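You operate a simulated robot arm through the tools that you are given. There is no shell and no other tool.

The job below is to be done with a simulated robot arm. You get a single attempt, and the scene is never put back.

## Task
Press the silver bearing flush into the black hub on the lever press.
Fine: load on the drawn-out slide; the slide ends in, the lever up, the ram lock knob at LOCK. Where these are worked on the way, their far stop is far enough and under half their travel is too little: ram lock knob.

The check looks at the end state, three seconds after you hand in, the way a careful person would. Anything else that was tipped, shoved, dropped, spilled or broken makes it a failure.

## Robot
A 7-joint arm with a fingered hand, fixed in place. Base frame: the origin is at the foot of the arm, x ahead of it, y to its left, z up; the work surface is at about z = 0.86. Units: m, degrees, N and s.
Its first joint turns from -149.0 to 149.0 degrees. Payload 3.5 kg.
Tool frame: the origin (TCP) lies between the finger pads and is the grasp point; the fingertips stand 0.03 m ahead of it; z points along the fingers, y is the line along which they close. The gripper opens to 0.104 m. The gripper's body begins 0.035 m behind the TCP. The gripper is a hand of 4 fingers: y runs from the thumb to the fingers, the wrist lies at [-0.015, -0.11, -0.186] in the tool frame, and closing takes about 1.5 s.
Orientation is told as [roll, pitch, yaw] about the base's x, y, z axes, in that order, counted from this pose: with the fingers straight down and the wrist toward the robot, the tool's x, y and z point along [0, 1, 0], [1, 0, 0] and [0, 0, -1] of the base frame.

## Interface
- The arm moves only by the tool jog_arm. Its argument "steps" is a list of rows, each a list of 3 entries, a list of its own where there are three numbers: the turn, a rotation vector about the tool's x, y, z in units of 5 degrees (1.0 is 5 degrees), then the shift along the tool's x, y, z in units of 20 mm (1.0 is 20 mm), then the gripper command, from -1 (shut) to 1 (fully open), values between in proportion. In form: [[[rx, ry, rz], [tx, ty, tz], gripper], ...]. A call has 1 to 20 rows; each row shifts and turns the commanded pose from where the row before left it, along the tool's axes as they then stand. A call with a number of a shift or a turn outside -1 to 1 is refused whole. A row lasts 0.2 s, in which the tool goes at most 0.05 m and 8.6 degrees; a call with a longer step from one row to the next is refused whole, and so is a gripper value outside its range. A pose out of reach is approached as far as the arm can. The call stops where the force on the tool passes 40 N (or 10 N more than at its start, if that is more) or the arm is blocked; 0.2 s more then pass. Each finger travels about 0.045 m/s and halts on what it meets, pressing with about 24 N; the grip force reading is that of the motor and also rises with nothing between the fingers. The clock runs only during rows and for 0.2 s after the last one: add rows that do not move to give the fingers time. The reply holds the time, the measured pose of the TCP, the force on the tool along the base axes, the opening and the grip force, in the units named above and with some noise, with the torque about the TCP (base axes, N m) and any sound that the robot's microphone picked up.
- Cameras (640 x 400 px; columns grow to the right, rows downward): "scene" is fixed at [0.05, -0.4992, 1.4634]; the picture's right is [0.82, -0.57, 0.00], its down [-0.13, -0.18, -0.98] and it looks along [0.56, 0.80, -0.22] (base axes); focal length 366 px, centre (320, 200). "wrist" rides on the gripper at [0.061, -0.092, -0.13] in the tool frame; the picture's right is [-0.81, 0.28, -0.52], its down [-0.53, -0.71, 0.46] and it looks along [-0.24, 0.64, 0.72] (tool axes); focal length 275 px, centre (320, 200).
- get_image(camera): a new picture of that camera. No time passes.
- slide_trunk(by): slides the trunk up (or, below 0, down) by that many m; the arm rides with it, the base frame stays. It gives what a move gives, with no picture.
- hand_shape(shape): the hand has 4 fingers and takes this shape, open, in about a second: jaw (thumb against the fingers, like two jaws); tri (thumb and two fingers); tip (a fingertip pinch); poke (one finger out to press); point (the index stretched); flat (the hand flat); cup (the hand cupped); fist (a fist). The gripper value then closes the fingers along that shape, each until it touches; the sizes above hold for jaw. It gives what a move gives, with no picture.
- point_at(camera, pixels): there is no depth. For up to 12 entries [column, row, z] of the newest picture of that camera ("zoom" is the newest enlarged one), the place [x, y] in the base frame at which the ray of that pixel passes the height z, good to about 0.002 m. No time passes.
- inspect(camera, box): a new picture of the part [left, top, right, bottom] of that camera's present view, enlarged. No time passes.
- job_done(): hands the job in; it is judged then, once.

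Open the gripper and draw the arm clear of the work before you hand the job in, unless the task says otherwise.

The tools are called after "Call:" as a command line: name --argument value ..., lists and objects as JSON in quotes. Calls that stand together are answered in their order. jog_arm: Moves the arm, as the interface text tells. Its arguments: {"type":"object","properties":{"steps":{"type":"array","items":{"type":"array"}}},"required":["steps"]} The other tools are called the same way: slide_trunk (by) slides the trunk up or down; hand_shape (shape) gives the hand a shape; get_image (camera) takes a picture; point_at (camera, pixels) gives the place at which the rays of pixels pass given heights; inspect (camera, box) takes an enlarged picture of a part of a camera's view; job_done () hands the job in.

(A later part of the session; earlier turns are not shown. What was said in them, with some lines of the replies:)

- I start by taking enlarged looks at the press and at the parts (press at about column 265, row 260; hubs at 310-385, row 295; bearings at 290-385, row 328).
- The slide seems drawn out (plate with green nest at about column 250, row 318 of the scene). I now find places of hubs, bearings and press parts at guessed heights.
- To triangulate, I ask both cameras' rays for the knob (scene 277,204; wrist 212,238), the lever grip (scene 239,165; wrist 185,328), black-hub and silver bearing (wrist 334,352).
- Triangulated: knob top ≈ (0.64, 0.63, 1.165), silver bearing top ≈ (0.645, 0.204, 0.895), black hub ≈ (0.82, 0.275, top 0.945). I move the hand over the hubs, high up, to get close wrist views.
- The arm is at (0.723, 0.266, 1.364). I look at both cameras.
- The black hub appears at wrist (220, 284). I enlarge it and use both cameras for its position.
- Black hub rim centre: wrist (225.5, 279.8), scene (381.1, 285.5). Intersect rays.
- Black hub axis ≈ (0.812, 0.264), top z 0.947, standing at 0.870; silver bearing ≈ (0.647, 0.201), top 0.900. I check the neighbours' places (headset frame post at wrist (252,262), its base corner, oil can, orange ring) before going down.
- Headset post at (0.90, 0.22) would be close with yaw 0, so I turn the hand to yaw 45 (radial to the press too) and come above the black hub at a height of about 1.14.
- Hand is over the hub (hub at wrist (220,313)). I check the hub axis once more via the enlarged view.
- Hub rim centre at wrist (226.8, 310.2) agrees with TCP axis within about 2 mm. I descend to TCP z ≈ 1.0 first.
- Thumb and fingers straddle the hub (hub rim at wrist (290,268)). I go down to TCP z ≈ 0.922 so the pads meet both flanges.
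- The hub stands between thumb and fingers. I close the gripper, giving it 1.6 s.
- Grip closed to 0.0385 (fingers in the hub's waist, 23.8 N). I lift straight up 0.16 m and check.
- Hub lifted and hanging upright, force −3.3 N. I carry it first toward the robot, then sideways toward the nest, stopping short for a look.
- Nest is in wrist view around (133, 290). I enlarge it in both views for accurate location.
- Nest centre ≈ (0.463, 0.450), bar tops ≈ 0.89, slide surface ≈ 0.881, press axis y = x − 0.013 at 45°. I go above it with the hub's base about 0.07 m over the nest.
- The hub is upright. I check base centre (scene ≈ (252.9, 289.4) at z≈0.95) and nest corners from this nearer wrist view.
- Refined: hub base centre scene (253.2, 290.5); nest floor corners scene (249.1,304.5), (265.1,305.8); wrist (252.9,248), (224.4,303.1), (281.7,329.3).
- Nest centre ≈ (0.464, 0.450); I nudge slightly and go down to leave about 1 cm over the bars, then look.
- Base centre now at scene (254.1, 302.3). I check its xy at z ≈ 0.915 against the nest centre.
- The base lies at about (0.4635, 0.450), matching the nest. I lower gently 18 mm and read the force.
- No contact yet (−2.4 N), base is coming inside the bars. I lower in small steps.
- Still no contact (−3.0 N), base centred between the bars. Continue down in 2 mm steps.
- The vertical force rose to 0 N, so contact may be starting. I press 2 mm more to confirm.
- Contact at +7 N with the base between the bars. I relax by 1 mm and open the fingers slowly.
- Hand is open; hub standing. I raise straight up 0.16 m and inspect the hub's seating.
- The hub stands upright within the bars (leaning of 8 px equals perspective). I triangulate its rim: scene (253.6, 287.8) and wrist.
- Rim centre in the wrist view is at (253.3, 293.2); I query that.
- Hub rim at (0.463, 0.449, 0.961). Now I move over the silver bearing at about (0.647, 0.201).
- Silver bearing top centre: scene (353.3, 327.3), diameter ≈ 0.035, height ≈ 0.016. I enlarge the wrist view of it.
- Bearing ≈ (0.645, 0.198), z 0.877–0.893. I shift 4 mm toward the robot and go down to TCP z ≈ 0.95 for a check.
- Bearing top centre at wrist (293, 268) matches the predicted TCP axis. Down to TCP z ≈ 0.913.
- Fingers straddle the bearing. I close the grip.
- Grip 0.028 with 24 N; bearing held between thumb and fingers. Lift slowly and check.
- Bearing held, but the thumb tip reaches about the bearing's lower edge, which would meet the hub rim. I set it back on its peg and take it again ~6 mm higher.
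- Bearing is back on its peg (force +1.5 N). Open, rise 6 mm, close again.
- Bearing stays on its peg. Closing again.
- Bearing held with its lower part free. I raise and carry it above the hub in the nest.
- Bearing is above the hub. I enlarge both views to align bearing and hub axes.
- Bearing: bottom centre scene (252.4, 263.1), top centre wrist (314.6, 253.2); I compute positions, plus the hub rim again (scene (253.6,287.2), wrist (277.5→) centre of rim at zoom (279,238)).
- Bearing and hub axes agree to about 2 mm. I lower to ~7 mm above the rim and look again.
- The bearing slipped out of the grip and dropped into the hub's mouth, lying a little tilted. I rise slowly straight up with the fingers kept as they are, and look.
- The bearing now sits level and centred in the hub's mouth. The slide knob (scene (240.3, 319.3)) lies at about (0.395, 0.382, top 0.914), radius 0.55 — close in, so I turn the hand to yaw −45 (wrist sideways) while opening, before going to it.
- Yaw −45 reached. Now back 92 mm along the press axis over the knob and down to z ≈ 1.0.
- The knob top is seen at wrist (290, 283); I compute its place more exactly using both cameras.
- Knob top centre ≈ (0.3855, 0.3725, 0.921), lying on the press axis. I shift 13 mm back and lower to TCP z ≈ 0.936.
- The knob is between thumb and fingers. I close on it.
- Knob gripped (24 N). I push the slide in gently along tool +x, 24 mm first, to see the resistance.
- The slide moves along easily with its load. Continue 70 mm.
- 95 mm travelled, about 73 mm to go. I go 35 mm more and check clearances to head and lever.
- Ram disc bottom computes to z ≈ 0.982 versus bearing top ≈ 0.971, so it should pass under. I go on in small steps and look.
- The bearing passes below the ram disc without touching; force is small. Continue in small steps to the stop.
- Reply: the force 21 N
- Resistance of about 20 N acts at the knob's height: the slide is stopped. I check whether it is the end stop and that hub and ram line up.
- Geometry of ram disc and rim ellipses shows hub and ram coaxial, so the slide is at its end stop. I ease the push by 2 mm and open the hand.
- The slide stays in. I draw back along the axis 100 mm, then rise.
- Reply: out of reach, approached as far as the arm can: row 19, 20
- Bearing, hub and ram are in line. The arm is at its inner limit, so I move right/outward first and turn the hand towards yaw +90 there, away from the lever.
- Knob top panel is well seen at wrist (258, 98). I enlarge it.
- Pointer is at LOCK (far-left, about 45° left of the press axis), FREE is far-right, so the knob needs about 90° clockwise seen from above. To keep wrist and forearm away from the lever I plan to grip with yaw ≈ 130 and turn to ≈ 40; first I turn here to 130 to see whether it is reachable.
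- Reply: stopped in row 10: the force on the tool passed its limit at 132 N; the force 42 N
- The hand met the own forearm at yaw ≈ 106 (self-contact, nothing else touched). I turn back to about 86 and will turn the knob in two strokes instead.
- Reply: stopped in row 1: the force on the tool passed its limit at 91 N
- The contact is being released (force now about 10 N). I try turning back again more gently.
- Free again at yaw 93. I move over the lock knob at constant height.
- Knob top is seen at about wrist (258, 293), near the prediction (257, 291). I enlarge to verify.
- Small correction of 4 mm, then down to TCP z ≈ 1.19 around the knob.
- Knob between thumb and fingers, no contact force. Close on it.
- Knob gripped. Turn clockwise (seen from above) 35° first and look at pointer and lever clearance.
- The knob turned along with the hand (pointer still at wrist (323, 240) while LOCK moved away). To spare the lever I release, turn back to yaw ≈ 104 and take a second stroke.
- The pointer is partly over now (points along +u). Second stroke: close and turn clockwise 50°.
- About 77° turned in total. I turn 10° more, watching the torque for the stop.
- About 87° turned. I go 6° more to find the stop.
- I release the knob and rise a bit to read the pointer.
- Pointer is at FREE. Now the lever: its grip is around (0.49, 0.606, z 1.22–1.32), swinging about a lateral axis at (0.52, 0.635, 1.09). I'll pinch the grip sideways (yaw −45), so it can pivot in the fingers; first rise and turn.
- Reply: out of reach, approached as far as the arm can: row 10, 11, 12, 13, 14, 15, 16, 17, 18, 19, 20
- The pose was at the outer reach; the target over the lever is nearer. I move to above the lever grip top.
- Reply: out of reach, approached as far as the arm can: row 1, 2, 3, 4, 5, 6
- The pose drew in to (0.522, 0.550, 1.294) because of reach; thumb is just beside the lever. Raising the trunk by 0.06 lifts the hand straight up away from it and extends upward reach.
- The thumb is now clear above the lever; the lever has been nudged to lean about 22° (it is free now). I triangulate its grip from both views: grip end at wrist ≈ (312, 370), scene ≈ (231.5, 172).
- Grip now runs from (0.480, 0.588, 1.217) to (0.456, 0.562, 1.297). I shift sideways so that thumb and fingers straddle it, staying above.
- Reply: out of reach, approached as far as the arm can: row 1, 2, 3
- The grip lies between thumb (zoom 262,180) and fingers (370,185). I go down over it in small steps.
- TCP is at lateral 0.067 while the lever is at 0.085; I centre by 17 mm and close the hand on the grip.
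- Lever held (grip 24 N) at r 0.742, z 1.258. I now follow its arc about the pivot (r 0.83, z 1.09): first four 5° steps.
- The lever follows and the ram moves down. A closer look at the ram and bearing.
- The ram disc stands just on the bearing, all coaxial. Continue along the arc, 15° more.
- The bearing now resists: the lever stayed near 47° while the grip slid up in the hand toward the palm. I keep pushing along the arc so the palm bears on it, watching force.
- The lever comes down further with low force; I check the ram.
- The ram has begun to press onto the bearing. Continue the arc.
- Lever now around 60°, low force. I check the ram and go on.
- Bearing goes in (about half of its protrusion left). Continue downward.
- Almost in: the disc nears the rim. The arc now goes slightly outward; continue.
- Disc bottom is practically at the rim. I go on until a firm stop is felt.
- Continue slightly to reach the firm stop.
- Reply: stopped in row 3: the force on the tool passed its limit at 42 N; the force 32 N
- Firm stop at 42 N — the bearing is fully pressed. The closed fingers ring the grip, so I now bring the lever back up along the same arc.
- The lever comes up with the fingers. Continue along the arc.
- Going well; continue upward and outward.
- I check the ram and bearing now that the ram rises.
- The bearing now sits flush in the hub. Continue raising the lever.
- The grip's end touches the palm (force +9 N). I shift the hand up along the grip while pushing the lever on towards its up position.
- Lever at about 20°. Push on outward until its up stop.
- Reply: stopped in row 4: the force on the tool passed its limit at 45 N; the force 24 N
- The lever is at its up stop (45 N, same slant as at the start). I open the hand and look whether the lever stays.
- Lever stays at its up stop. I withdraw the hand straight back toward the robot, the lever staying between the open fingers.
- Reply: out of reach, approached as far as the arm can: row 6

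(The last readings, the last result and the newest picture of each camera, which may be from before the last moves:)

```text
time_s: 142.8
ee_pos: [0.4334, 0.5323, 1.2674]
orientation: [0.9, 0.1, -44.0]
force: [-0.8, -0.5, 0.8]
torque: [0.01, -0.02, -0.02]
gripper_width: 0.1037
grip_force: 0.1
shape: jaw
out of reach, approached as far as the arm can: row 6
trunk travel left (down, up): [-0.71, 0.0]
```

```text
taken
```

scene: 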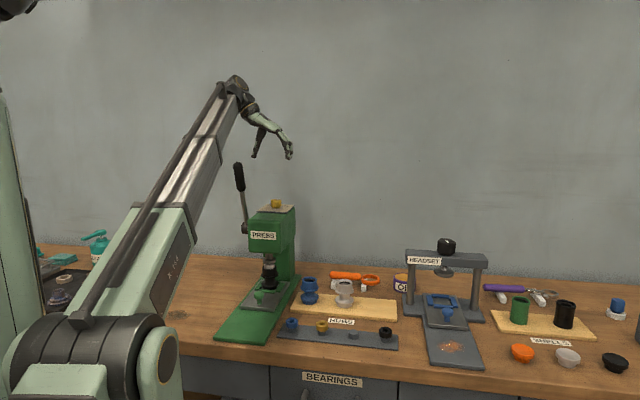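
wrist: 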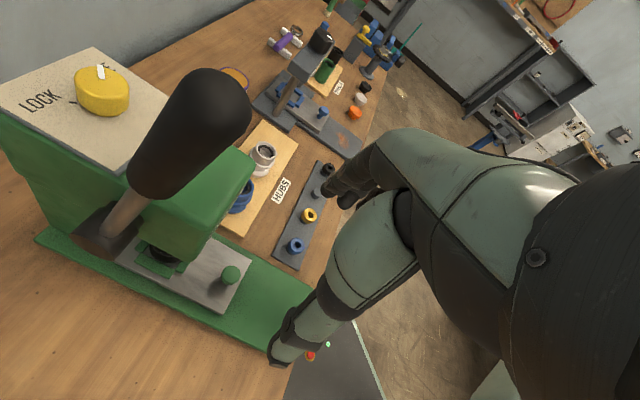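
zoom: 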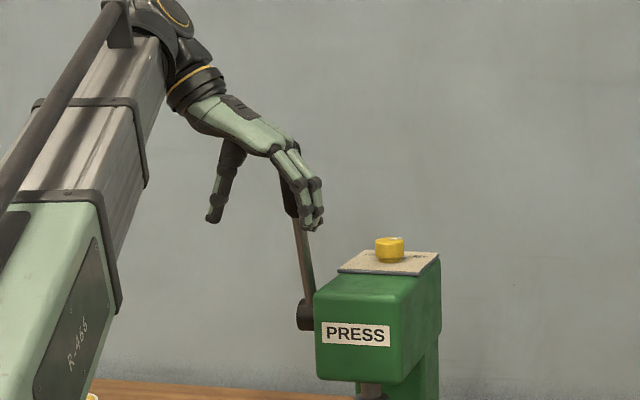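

Lever is clear. I move sideways to the right in front of the press head, then turn the hand back to yaw +45.

Call:
jog_arm --steps '[[[0, 0, 0], [0, 1, 0], 1], [[0, 0, 0], [0, 1, 0], 1], [[0, 0, 0], [0.1, 1, 0], 1], [[0, 0, 0], [0.2, 1, 0], 1], [[0, 0, 0], [0.2, 1, 0], 1], [[0, 0, 0], [0.2, 1, 0], 1], [[0, 0, 0], [0.2, 1, 0], 1], [[0, 0, 0], [0.2, 1, 0], 1], [[0, 0, 0], [0.2, 1, 0], 1], [[0, 0, 0], [0.2, 1, 0], 1], [[0, 0, 0], [0, 1, 0], 1], [[0, 0, -1], [0, 0, 0], 1], [[0, 0, -1], [0, 0, 0], 1], [[0, 0, -1], [0, 0, 0], 1], [[0, 0, -1], [0, 0, 0], 1], [[0, 0, -1], [0, 0, 0], 1], [[0, 0, -1], [0, 0, 0], 1], [[0, 0, -1], [0, 0, 0], 1], [[0, 0, -1], [0, 0, 0], 1]]'

Call:
jog_arm --steps '[[[0, 0, -1], [0, 0, 0], 1], [[0, 0, -1], [0, 0, 0], 1], [[0, 0, -1], [0, 0, 0], 1], [[0, 0, -1], [0, 0, 0], 1], [[0, 0, -1], [0, 0, 0], 1], [[0, 0, -1], [0, 0, 0], 1], [[0, 0, -1], [0, 0, 0], 1], [[0, 0, -1], [0, 0, 0], 1], [[0, 0, -1], [0, 0, 0], 1], [[0, 0, -0.8], [0, 0, 0], 1]]'

Call:
get_image --camera "scene"

Call:
get_image --camera "wrist"

```text
time_s: 146.8
ee_pos: [0.6128, 0.3985, 1.2683]
orientation: [0.2, -0.2, -4.3]
force: [0.0, 0.6, -0.6]
torque: [0.03, -0.03, -0.01]
gripper_width: 0.1037
grip_force: 0.0
shape: jaw
trunk travel left (down, up): [-0.71, 0.0]
```

```text
time_s: 149.1
ee_pos: [0.6127, 0.3987, 1.2677]
orientation: [0.1, -0.4, 44.8]
force: [0.0, 0.1, 0.6]
torque: [-0.03, -0.01, 0.03]
gripper_width: 0.1036
grip_force: 0.1
shape: jaw
trunk travel left (down, up): [-0.71, 0.0]
```

```text
taken
```

scene: 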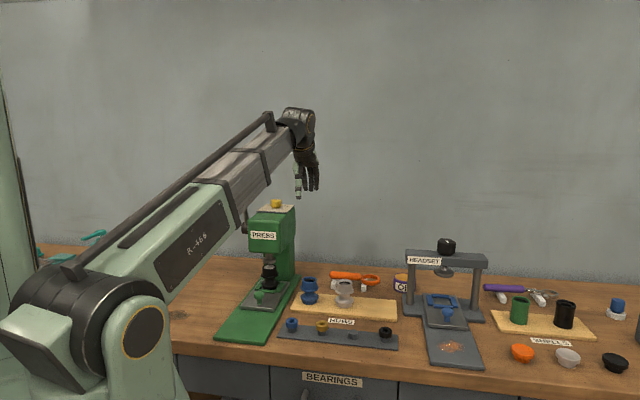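

```text
taken
```

wrist: 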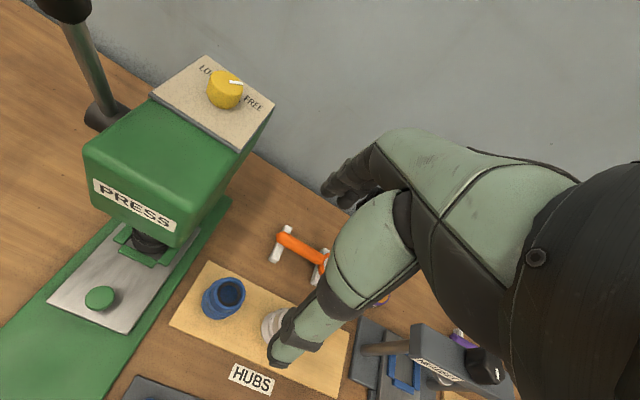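

Moving over the lock knob again, yaw 45.

Call:
jog_arm --steps '[[[0, 0, 0], [0.707, 0.919, -0.2], 1], [[0, 0, 0], [0.707, 0.919, -0.2], 1], [[0, 0, 0], [0.707, 0.919, -0.2], 1], [[0, 0, 0], [0.707, 0.919, -0.2], 1], [[0, 0, 0], [0.707, 0.919, -0.2], 1], [[0, 0, 0], [0.707, 0.919, -0.2], 1], [[0, 0, 0], [0.707, 0.919, -0.2], 1], [[0, 0, 0], [0.707, 0.919, 0], 1], [[0, 0, 0], [0.707, 0.919, 0], 1], [[0, 0, 0], [0.707, 0.919, 0], 1], [[0, 0, 0], [0, 0, 0], 1]]'

Call:
get_image --camera "wrist"

Call:
get_image --camera "scene"

```text
time_s: 151.4
ee_pos: [0.6447, 0.6277, 1.2965]
orientation: [0.1, -0.3, 44.6]
force: [-0.1, 0.3, 1.1]
torque: [0.01, -0.04, 0.0]
gripper_width: 0.1039
grip_force: 0.0
shape: jaw
trunk travel left (down, up): [-0.71, 0.0]
```

```text
taken
```

wrist: 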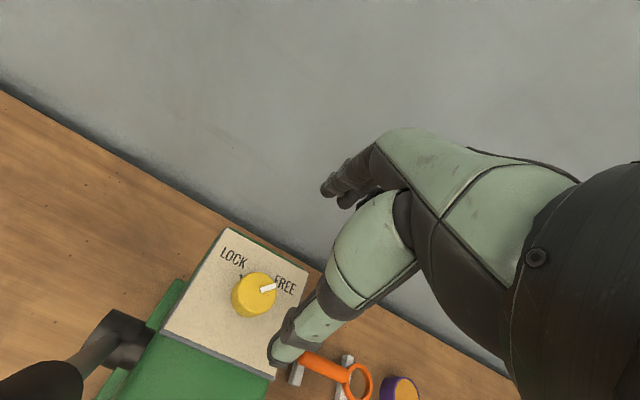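

```text
taken
```

scene: 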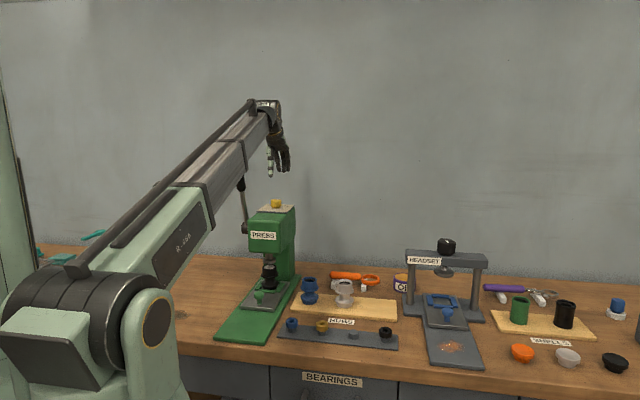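

Knob is at wrist (254, 292), as predicted. I descend to z ≈ 1.19 and close on it.

Call:
jog_arm --steps '[[[0, 0, 0], [0.05, 0, 0.9], 1], [[0, 0, 0], [0, 0, 0.9], 1], [[0, 0, 0], [0, 0, 0.9], 1], [[0, 0, 0], [0, 0, 0.9], 1], [[0, 0, 0], [0, 0, 0.9], 1], [[0, 0, 0], [0, 0, 0.8], 1], [[0, 0, 0], [0, 0, 0], 1], [[0, 0, 0], [0, 0, 0], 0.4], [[0, 0, 0], [0, 0, 0], 0], [[0, 0, 0], [0, 0, 0], -0.4], [[0, 0, 0], [0, 0, 0], -1], [[0, 0, 0], [0, 0, 0], -1], [[0, 0, 0], [0, 0, 0], -1], [[0, 0, 0], [0, 0, 0], -1]]'

Call:
get_image --camera "wrist"

Call:
inspect --camera "scene" --box '[200, 100, 310, 250]'

```text
time_s: 154.4
ee_pos: [0.6442, 0.6294, 1.1908]
orientation: [0.1, -0.2, 44.5]
force: [-1.3, -0.3, -2.2]
torque: [0.01, -0.02, 0.0]
gripper_width: 0.0308
grip_force: 23.7
shape: jaw
trunk travel left (down, up): [-0.71, 0.0]
```

```text
taken
```

wrist: 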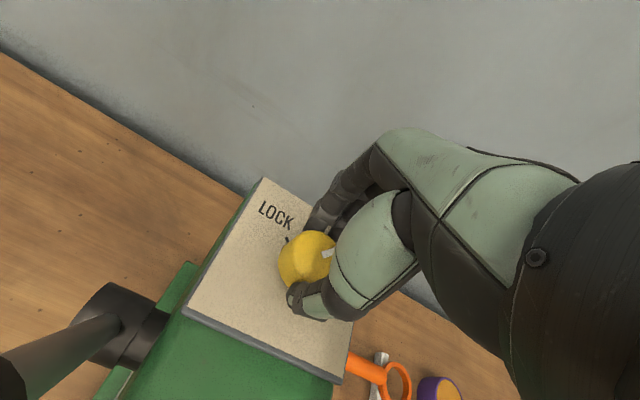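

```text
2.67 times, centred on (255, 175) of scene
```

zoom: 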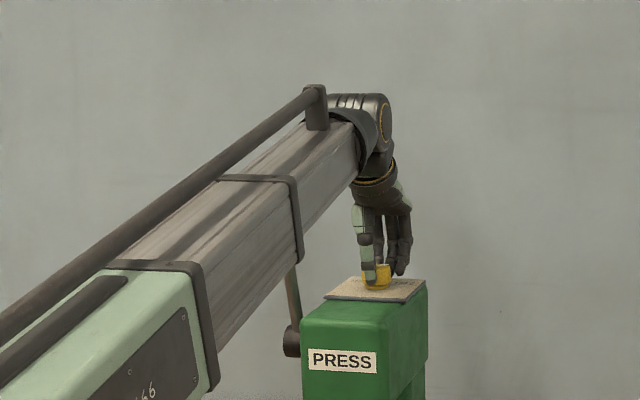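

Gripped. Turn counter-clockwise (toward LOCK) about 54°.

Call:
jog_arm --steps '[[[0, 0, -0.5], [0, 0, 0], -1], [[0, 0, -0.8], [0, 0, 0], -1], [[0, 0, -0.8], [0, 0, 0], -1], [[0, 0, -0.8], [0, 0, 0], -1], [[0, 0, -0.8], [0, 0, 0], -1], [[0, 0, -0.8], [0, 0, 0], -1], [[0, 0, -0.8], [0, 0, 0], -1], [[0, 0, -0.8], [0, 0, 0], -1], [[0, 0, -0.8], [0, 0, 0], -1], [[0, 0, -0.8], [0, 0, 0], -1], [[0, 0, -0.8], [0, 0, 0], -1], [[0, 0, -0.8], [0, 0, 0], -1], [[0, 0, -0.8], [0, 0, 0], -1], [[0, 0, -0.8], [0, 0, 0], -1], [[0, 0, 0], [0, 0, 0], -1]]'

Call:
get_image --camera "wrist"

```text
time_s: 157.7
ee_pos: [0.643, 0.6297, 1.1915]
orientation: [-0.2, -0.2, 99.2]
force: [-8.7, 1.3, -3.7]
torque: [0.13, 0.2, -0.04]
gripper_width: 0.0291
grip_force: 24.4
shape: jaw
trunk travel left (down, up): [-0.71, 0.0]
```

```text
taken
```

wrist: 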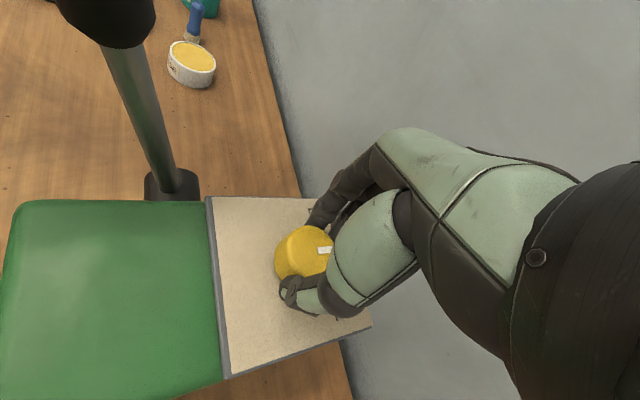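

Turned about 54°. Release, turn the hand back to yaw ≈ 52, and take the second stroke.

Call:
jog_arm --steps '[[[0, 0, 0], [0, 0, 0], 0], [[0, 0, 0], [0, 0, 0], 0.6], [[0, 0, 0], [0, 0, 0], 0.8], [[0, 0, 0], [0, 0, 0], 0.8], [[0, 0, 0], [0, 0, 0], 0.8], [[0, 0, 0.9], [0, 0, 0], 0.8], [[0, 0, 0.9], [0, 0, 0], 0.8], [[0, 0, 0.9], [0, 0, 0], 0.8], [[0, 0, 0.9], [0, 0, 0], 0.8], [[0, 0, 0.9], [0, 0, 0], 0.8], [[0, 0, 0.9], [0, 0, 0], 0.8], [[0, 0, 0.9], [0, 0, 0], 0.8], [[0, 0, 0.9], [0, 0, 0], 0.8], [[0, 0, 0.9], [0, 0, 0], 0.8], [[0, 0, 0.9], [0, 0, 0], 0.8], [[0, 0, 0.4], [0, 0, 0], 0.8], [[0, 0, 0], [0, 0, 0], 0.8]]'

Call:
get_image --camera "wrist"

```text
time_s: 161.2
ee_pos: [0.6443, 0.6291, 1.1909]
orientation: [0.0, -0.5, 52.0]
force: [0.2, -0.5, -0.4]
torque: [-0.01, -0.01, 0.01]
gripper_width: 0.0938
grip_force: 0.1
shape: jaw
trunk travel left (down, up): [-0.71, 0.0]
```

```text
taken
```

wrist: 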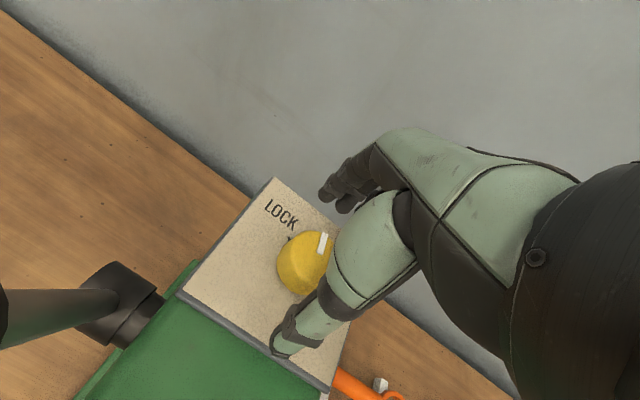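

The pointer is about halfway. Close and turn counter-clockwise another 45°, to the stop.

Call:
jog_arm --steps '[[[0, 0, 0], [0, 0, 0], 0.2], [[0, 0, 0], [0, 0, 0], -0.3], [[0, 0, 0], [0, 0, 0], -0.6], [[0, 0, 0], [0, 0, 0], -1], [[0, 0, 0], [0, 0, 0], -1], [[0, 0, 0], [0, 0, 0], -1], [[0, 0, 0], [0, 0, 0], -1], [[0, 0, -0.5], [0, 0, 0], -1], [[0, 0, -0.8], [0, 0, 0], -1], [[0, 0, -0.8], [0, 0, 0], -1], [[0, 0, -0.8], [0, 0, 0], -1], [[0, 0, -0.8], [0, 0, 0], -1], [[0, 0, -0.8], [0, 0, 0], -1], [[0, 0, -0.8], [0, 0, 0], -1], [[0, 0, -0.8], [0, 0, 0], -1], [[0, 0, -0.8], [0, 0, 0], -1], [[0, 0, -0.8], [0, 0, 0], -1], [[0, 0, 0], [0, 0, 0], -1]]'

Call:
get_image --camera "wrist"

```text
time_s: 165.1
ee_pos: [0.6429, 0.6311, 1.1907]
orientation: [-0.2, -0.3, 90.7]
force: [-7.0, 1.9, -1.9]
torque: [0.15, 0.13, 0.0]
gripper_width: 0.0294
grip_force: 24.3
shape: jaw
trunk travel left (down, up): [-0.71, 0.0]
```

```text
taken
```

wrist: 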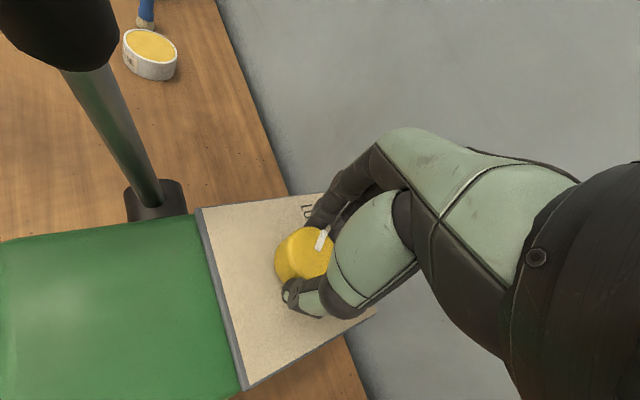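

The pointer is about where it was at the start (323, 240 at yaw 93). I turn 4° more for the stop, release, and rise to check.

Call:
jog_arm --steps '[[[0, 0, -0.4], [0, 0, 0], -1], [[0, 0, -0.4], [0, 0, 0], -1], [[0, 0, 0], [0, 0, 0], -1], [[0, 0, 0], [0, 0, 0], 0], [[0, 0, 0], [0, 0, 0], 0.6], [[0, 0, 0], [0, 0, 0], 1], [[0, 0, 0], [0, 0, 0], 1], [[0, 0, 0], [0, 0, 0], 1], [[0, 0, 0], [0, 0, 0], 1], [[0, 0, 0], [0, 0, -0.6], 1], [[0, 0, 0], [0, 0, -0.9], 1], [[0, 0, 0], [0, 0, -0.9], 1], [[0, 0, 0], [0, 0, -0.9], 1], [[0, 0, 0], [0, 0, -0.9], 1], [[0, 0, 0], [0, 0, -0.9], 1]]'

Call:
get_image --camera "wrist"

Call:
inspect --camera "wrist" --box '[190, 220, 330, 360]'

Call:
get_image --camera "scene"

```text
time_s: 168.2
ee_pos: [0.643, 0.6276, 1.2928]
orientation: [-0.2, -0.3, 94.6]
force: [-0.9, -0.4, 0.2]
torque: [0.02, 0.02, -0.01]
gripper_width: 0.1035
grip_force: 0.1
shape: jaw
trunk travel left (down, up): [-0.71, 0.0]
```

```text
taken
```

wrist: 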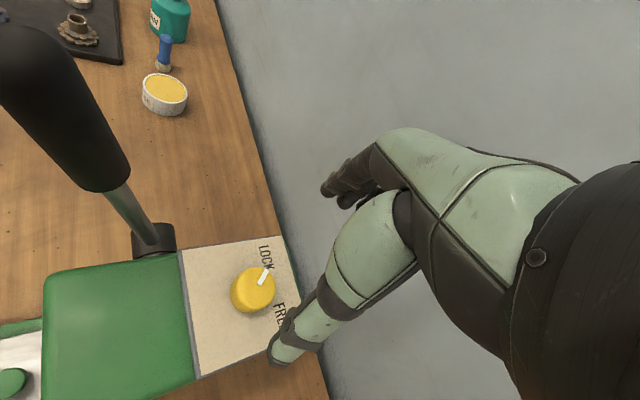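

```text
2.86 times, centred on (260, 290) of wrist
```

zoom: 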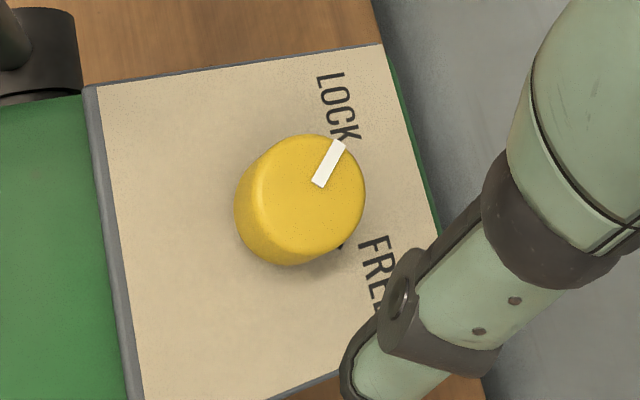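

```text
taken
```

scene: 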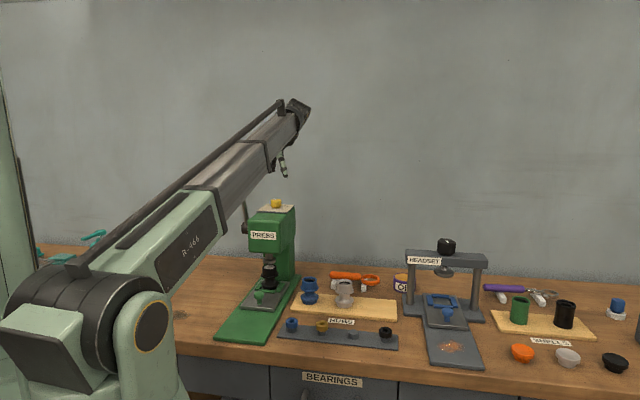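

Pointer is back at LOCK as at the start. I draw the arm away to the right and rise to inspect everything.

Call:
jog_arm --steps '[[[0, 0, 0], [0, -1, -0.2], 1], [[0, 0, 0], [0, -1, -0.2], 1], [[0, 0, 0], [0, -1, -0.2], 1], [[0, 0, 0], [0, -1, 0], 1], [[0, 0, 0], [0, -1, 0], 1], [[0, 0, 0], [0, -1, 0], 1], [[0, 0, 0], [0, -1, 0], 1], [[0, 0, 0], [0, -1, 0], 1], [[0, 0, 0], [0, -1, 0], 1], [[0, 0, 0], [0, -1, 0], 1], [[0, 0, 1], [0, -0.8, 0], 1], [[0, 0, 1], [0, -0.8, 0], 1], [[0, 0, 1], [0, -0.5, 0], 1], [[0, 0, 1], [0, 0, 0], 1], [[0, 0, 1], [0, 0, 0], 1], [[0, 0, 1], [0, 0, 0], 1], [[0, 0, 1], [0, 0, 0], 1]]'

Call:
get_image --camera "scene"

Call:
get_image --camera "wrist"

```text
time_s: 171.8
ee_pos: [0.6604, 0.3884, 1.304]
orientation: [0.0, -0.4, 59.5]
force: [-0.9, -0.6, -0.3]
torque: [-0.04, -0.04, -0.01]
gripper_width: 0.1039
grip_force: 0.0
shape: jaw
trunk travel left (down, up): [-0.71, 0.0]
```

```text
taken
```

scene: 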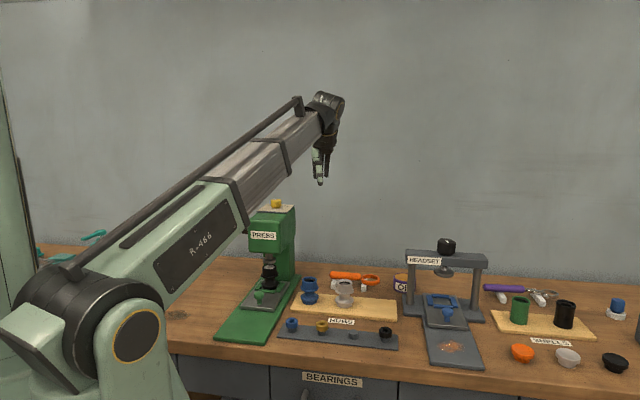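

```text
taken
```

wrist: 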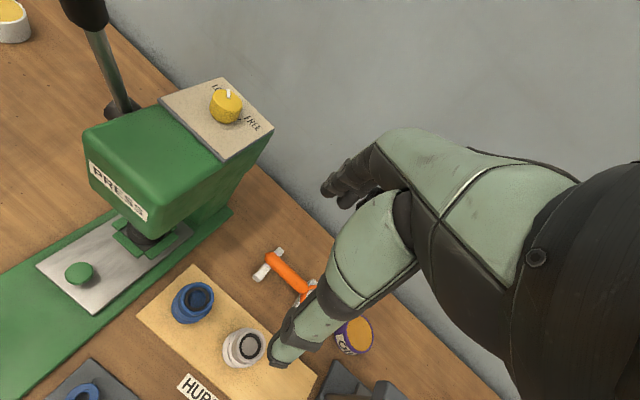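

I move the arm further right so the scene camera sees the lever freely.

Call:
jog_arm --steps '[[[0, 0, 0], [-0.79, -0.98, 0], 1], [[0, 0, 0], [-0.79, -0.98, 0], 1], [[0, 0, 0], [-0.79, -0.98, 0], 1], [[0, 0, 0], [-0.79, -0.98, 0], 1], [[0, 0, 0], [-0.79, -0.98, 0], 1], [[0, 0, 0], [-0.79, -0.98, 0], 1], [[0, 0, 1], [-0.7, -0.9, 0], 1], [[0, 0, 1], [-0.7, -0.9, 0], 1], [[0, 0, 1], [-0.7, -0.9, 0], 1], [[0, 0, 1], [-0.7, -0.9, 0], 1], [[0, 0, 1], [-0.7, -0.9, 0], 1], [[0, 0, 1], [-0.7, -0.9, 0], 1], [[0, 0, 1], [0, 0, 0], 1], [[0, 0, 1], [0, 0, 0], 1], [[0, 0, 1], [0, 0, 0], 1], [[0, 0, 1], [0, 0, 0], 1], [[0, 0, 1], [0, 0, 0], 1]]'

Call:
get_image --camera "scene"

Call:
inspect --camera "scene" --box '[220, 150, 320, 300]'

Call:
inspect --camera "scene" --box '[245, 235, 295, 295]'

```text
time_s: 175.4
ee_pos: [0.6709, 0.103, 1.3034]
orientation: [0.3, -0.2, 4.6]
force: [1.0, 0.2, -1.0]
torque: [0.0, 0.02, 0.0]
gripper_width: 0.1035
grip_force: 0.0
shape: jaw
trunk travel left (down, up): [-0.71, 0.0]
```

```text
taken
```

scene: 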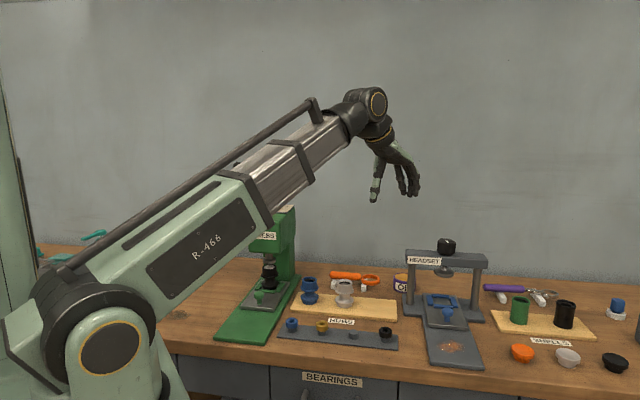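

```text
2.67 times, centred on (270, 225) of scene
```

zoom: 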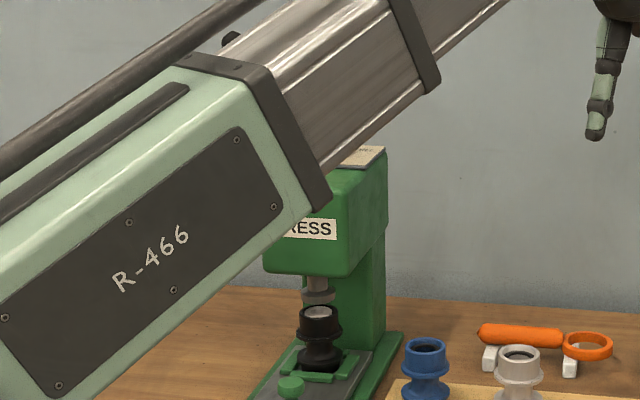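

```text
6.67 times, centred on (270, 265) of scene
```

zoom: 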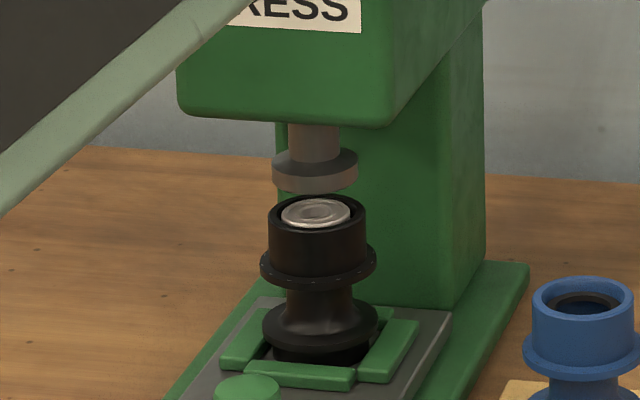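

Bearing sits flush in the black hub, ram up, lever tip back at its original place (scene ≈ (237,162)), slide in, knob at LOCK, all other parts untouched; the arm is clear with the hand open. I hand in.

Call:
job_done

```text
The job is handed in.
```

The silver bearing is pressed flush into the black hub on the lever press, and I have handed the job in. The final pictures show the bearing top level with the hub's rim.

- **Slide:** pushed in to its end stop, with the hub seated between the bars.
- **Lever:** raised back to its up stop, with its tip where it was at the start.
- **Ram lock knob:** turned to FREE for the pressing, then back to LOCK. I could not feel a definite stop when turning it, so I judged LOCK by the pointer, which matches its starting position.

Three things happened along the way that did not change the end state:

- **Bearing drop:** the bearing slipped out of the grip just above the hub and dropped into its mouth. It settled level and centred before I pressed it.
- **Self-contact:** while turning the hand, it bumped its own forearm and the move stopped at 132 N. Nothing else was touched.
- **Lever nudge:** my thumb moved the free lever slightly before I took hold of it.

None of the other parts on the bench appear to have moved. The hand is open and the arm is clear of the work.
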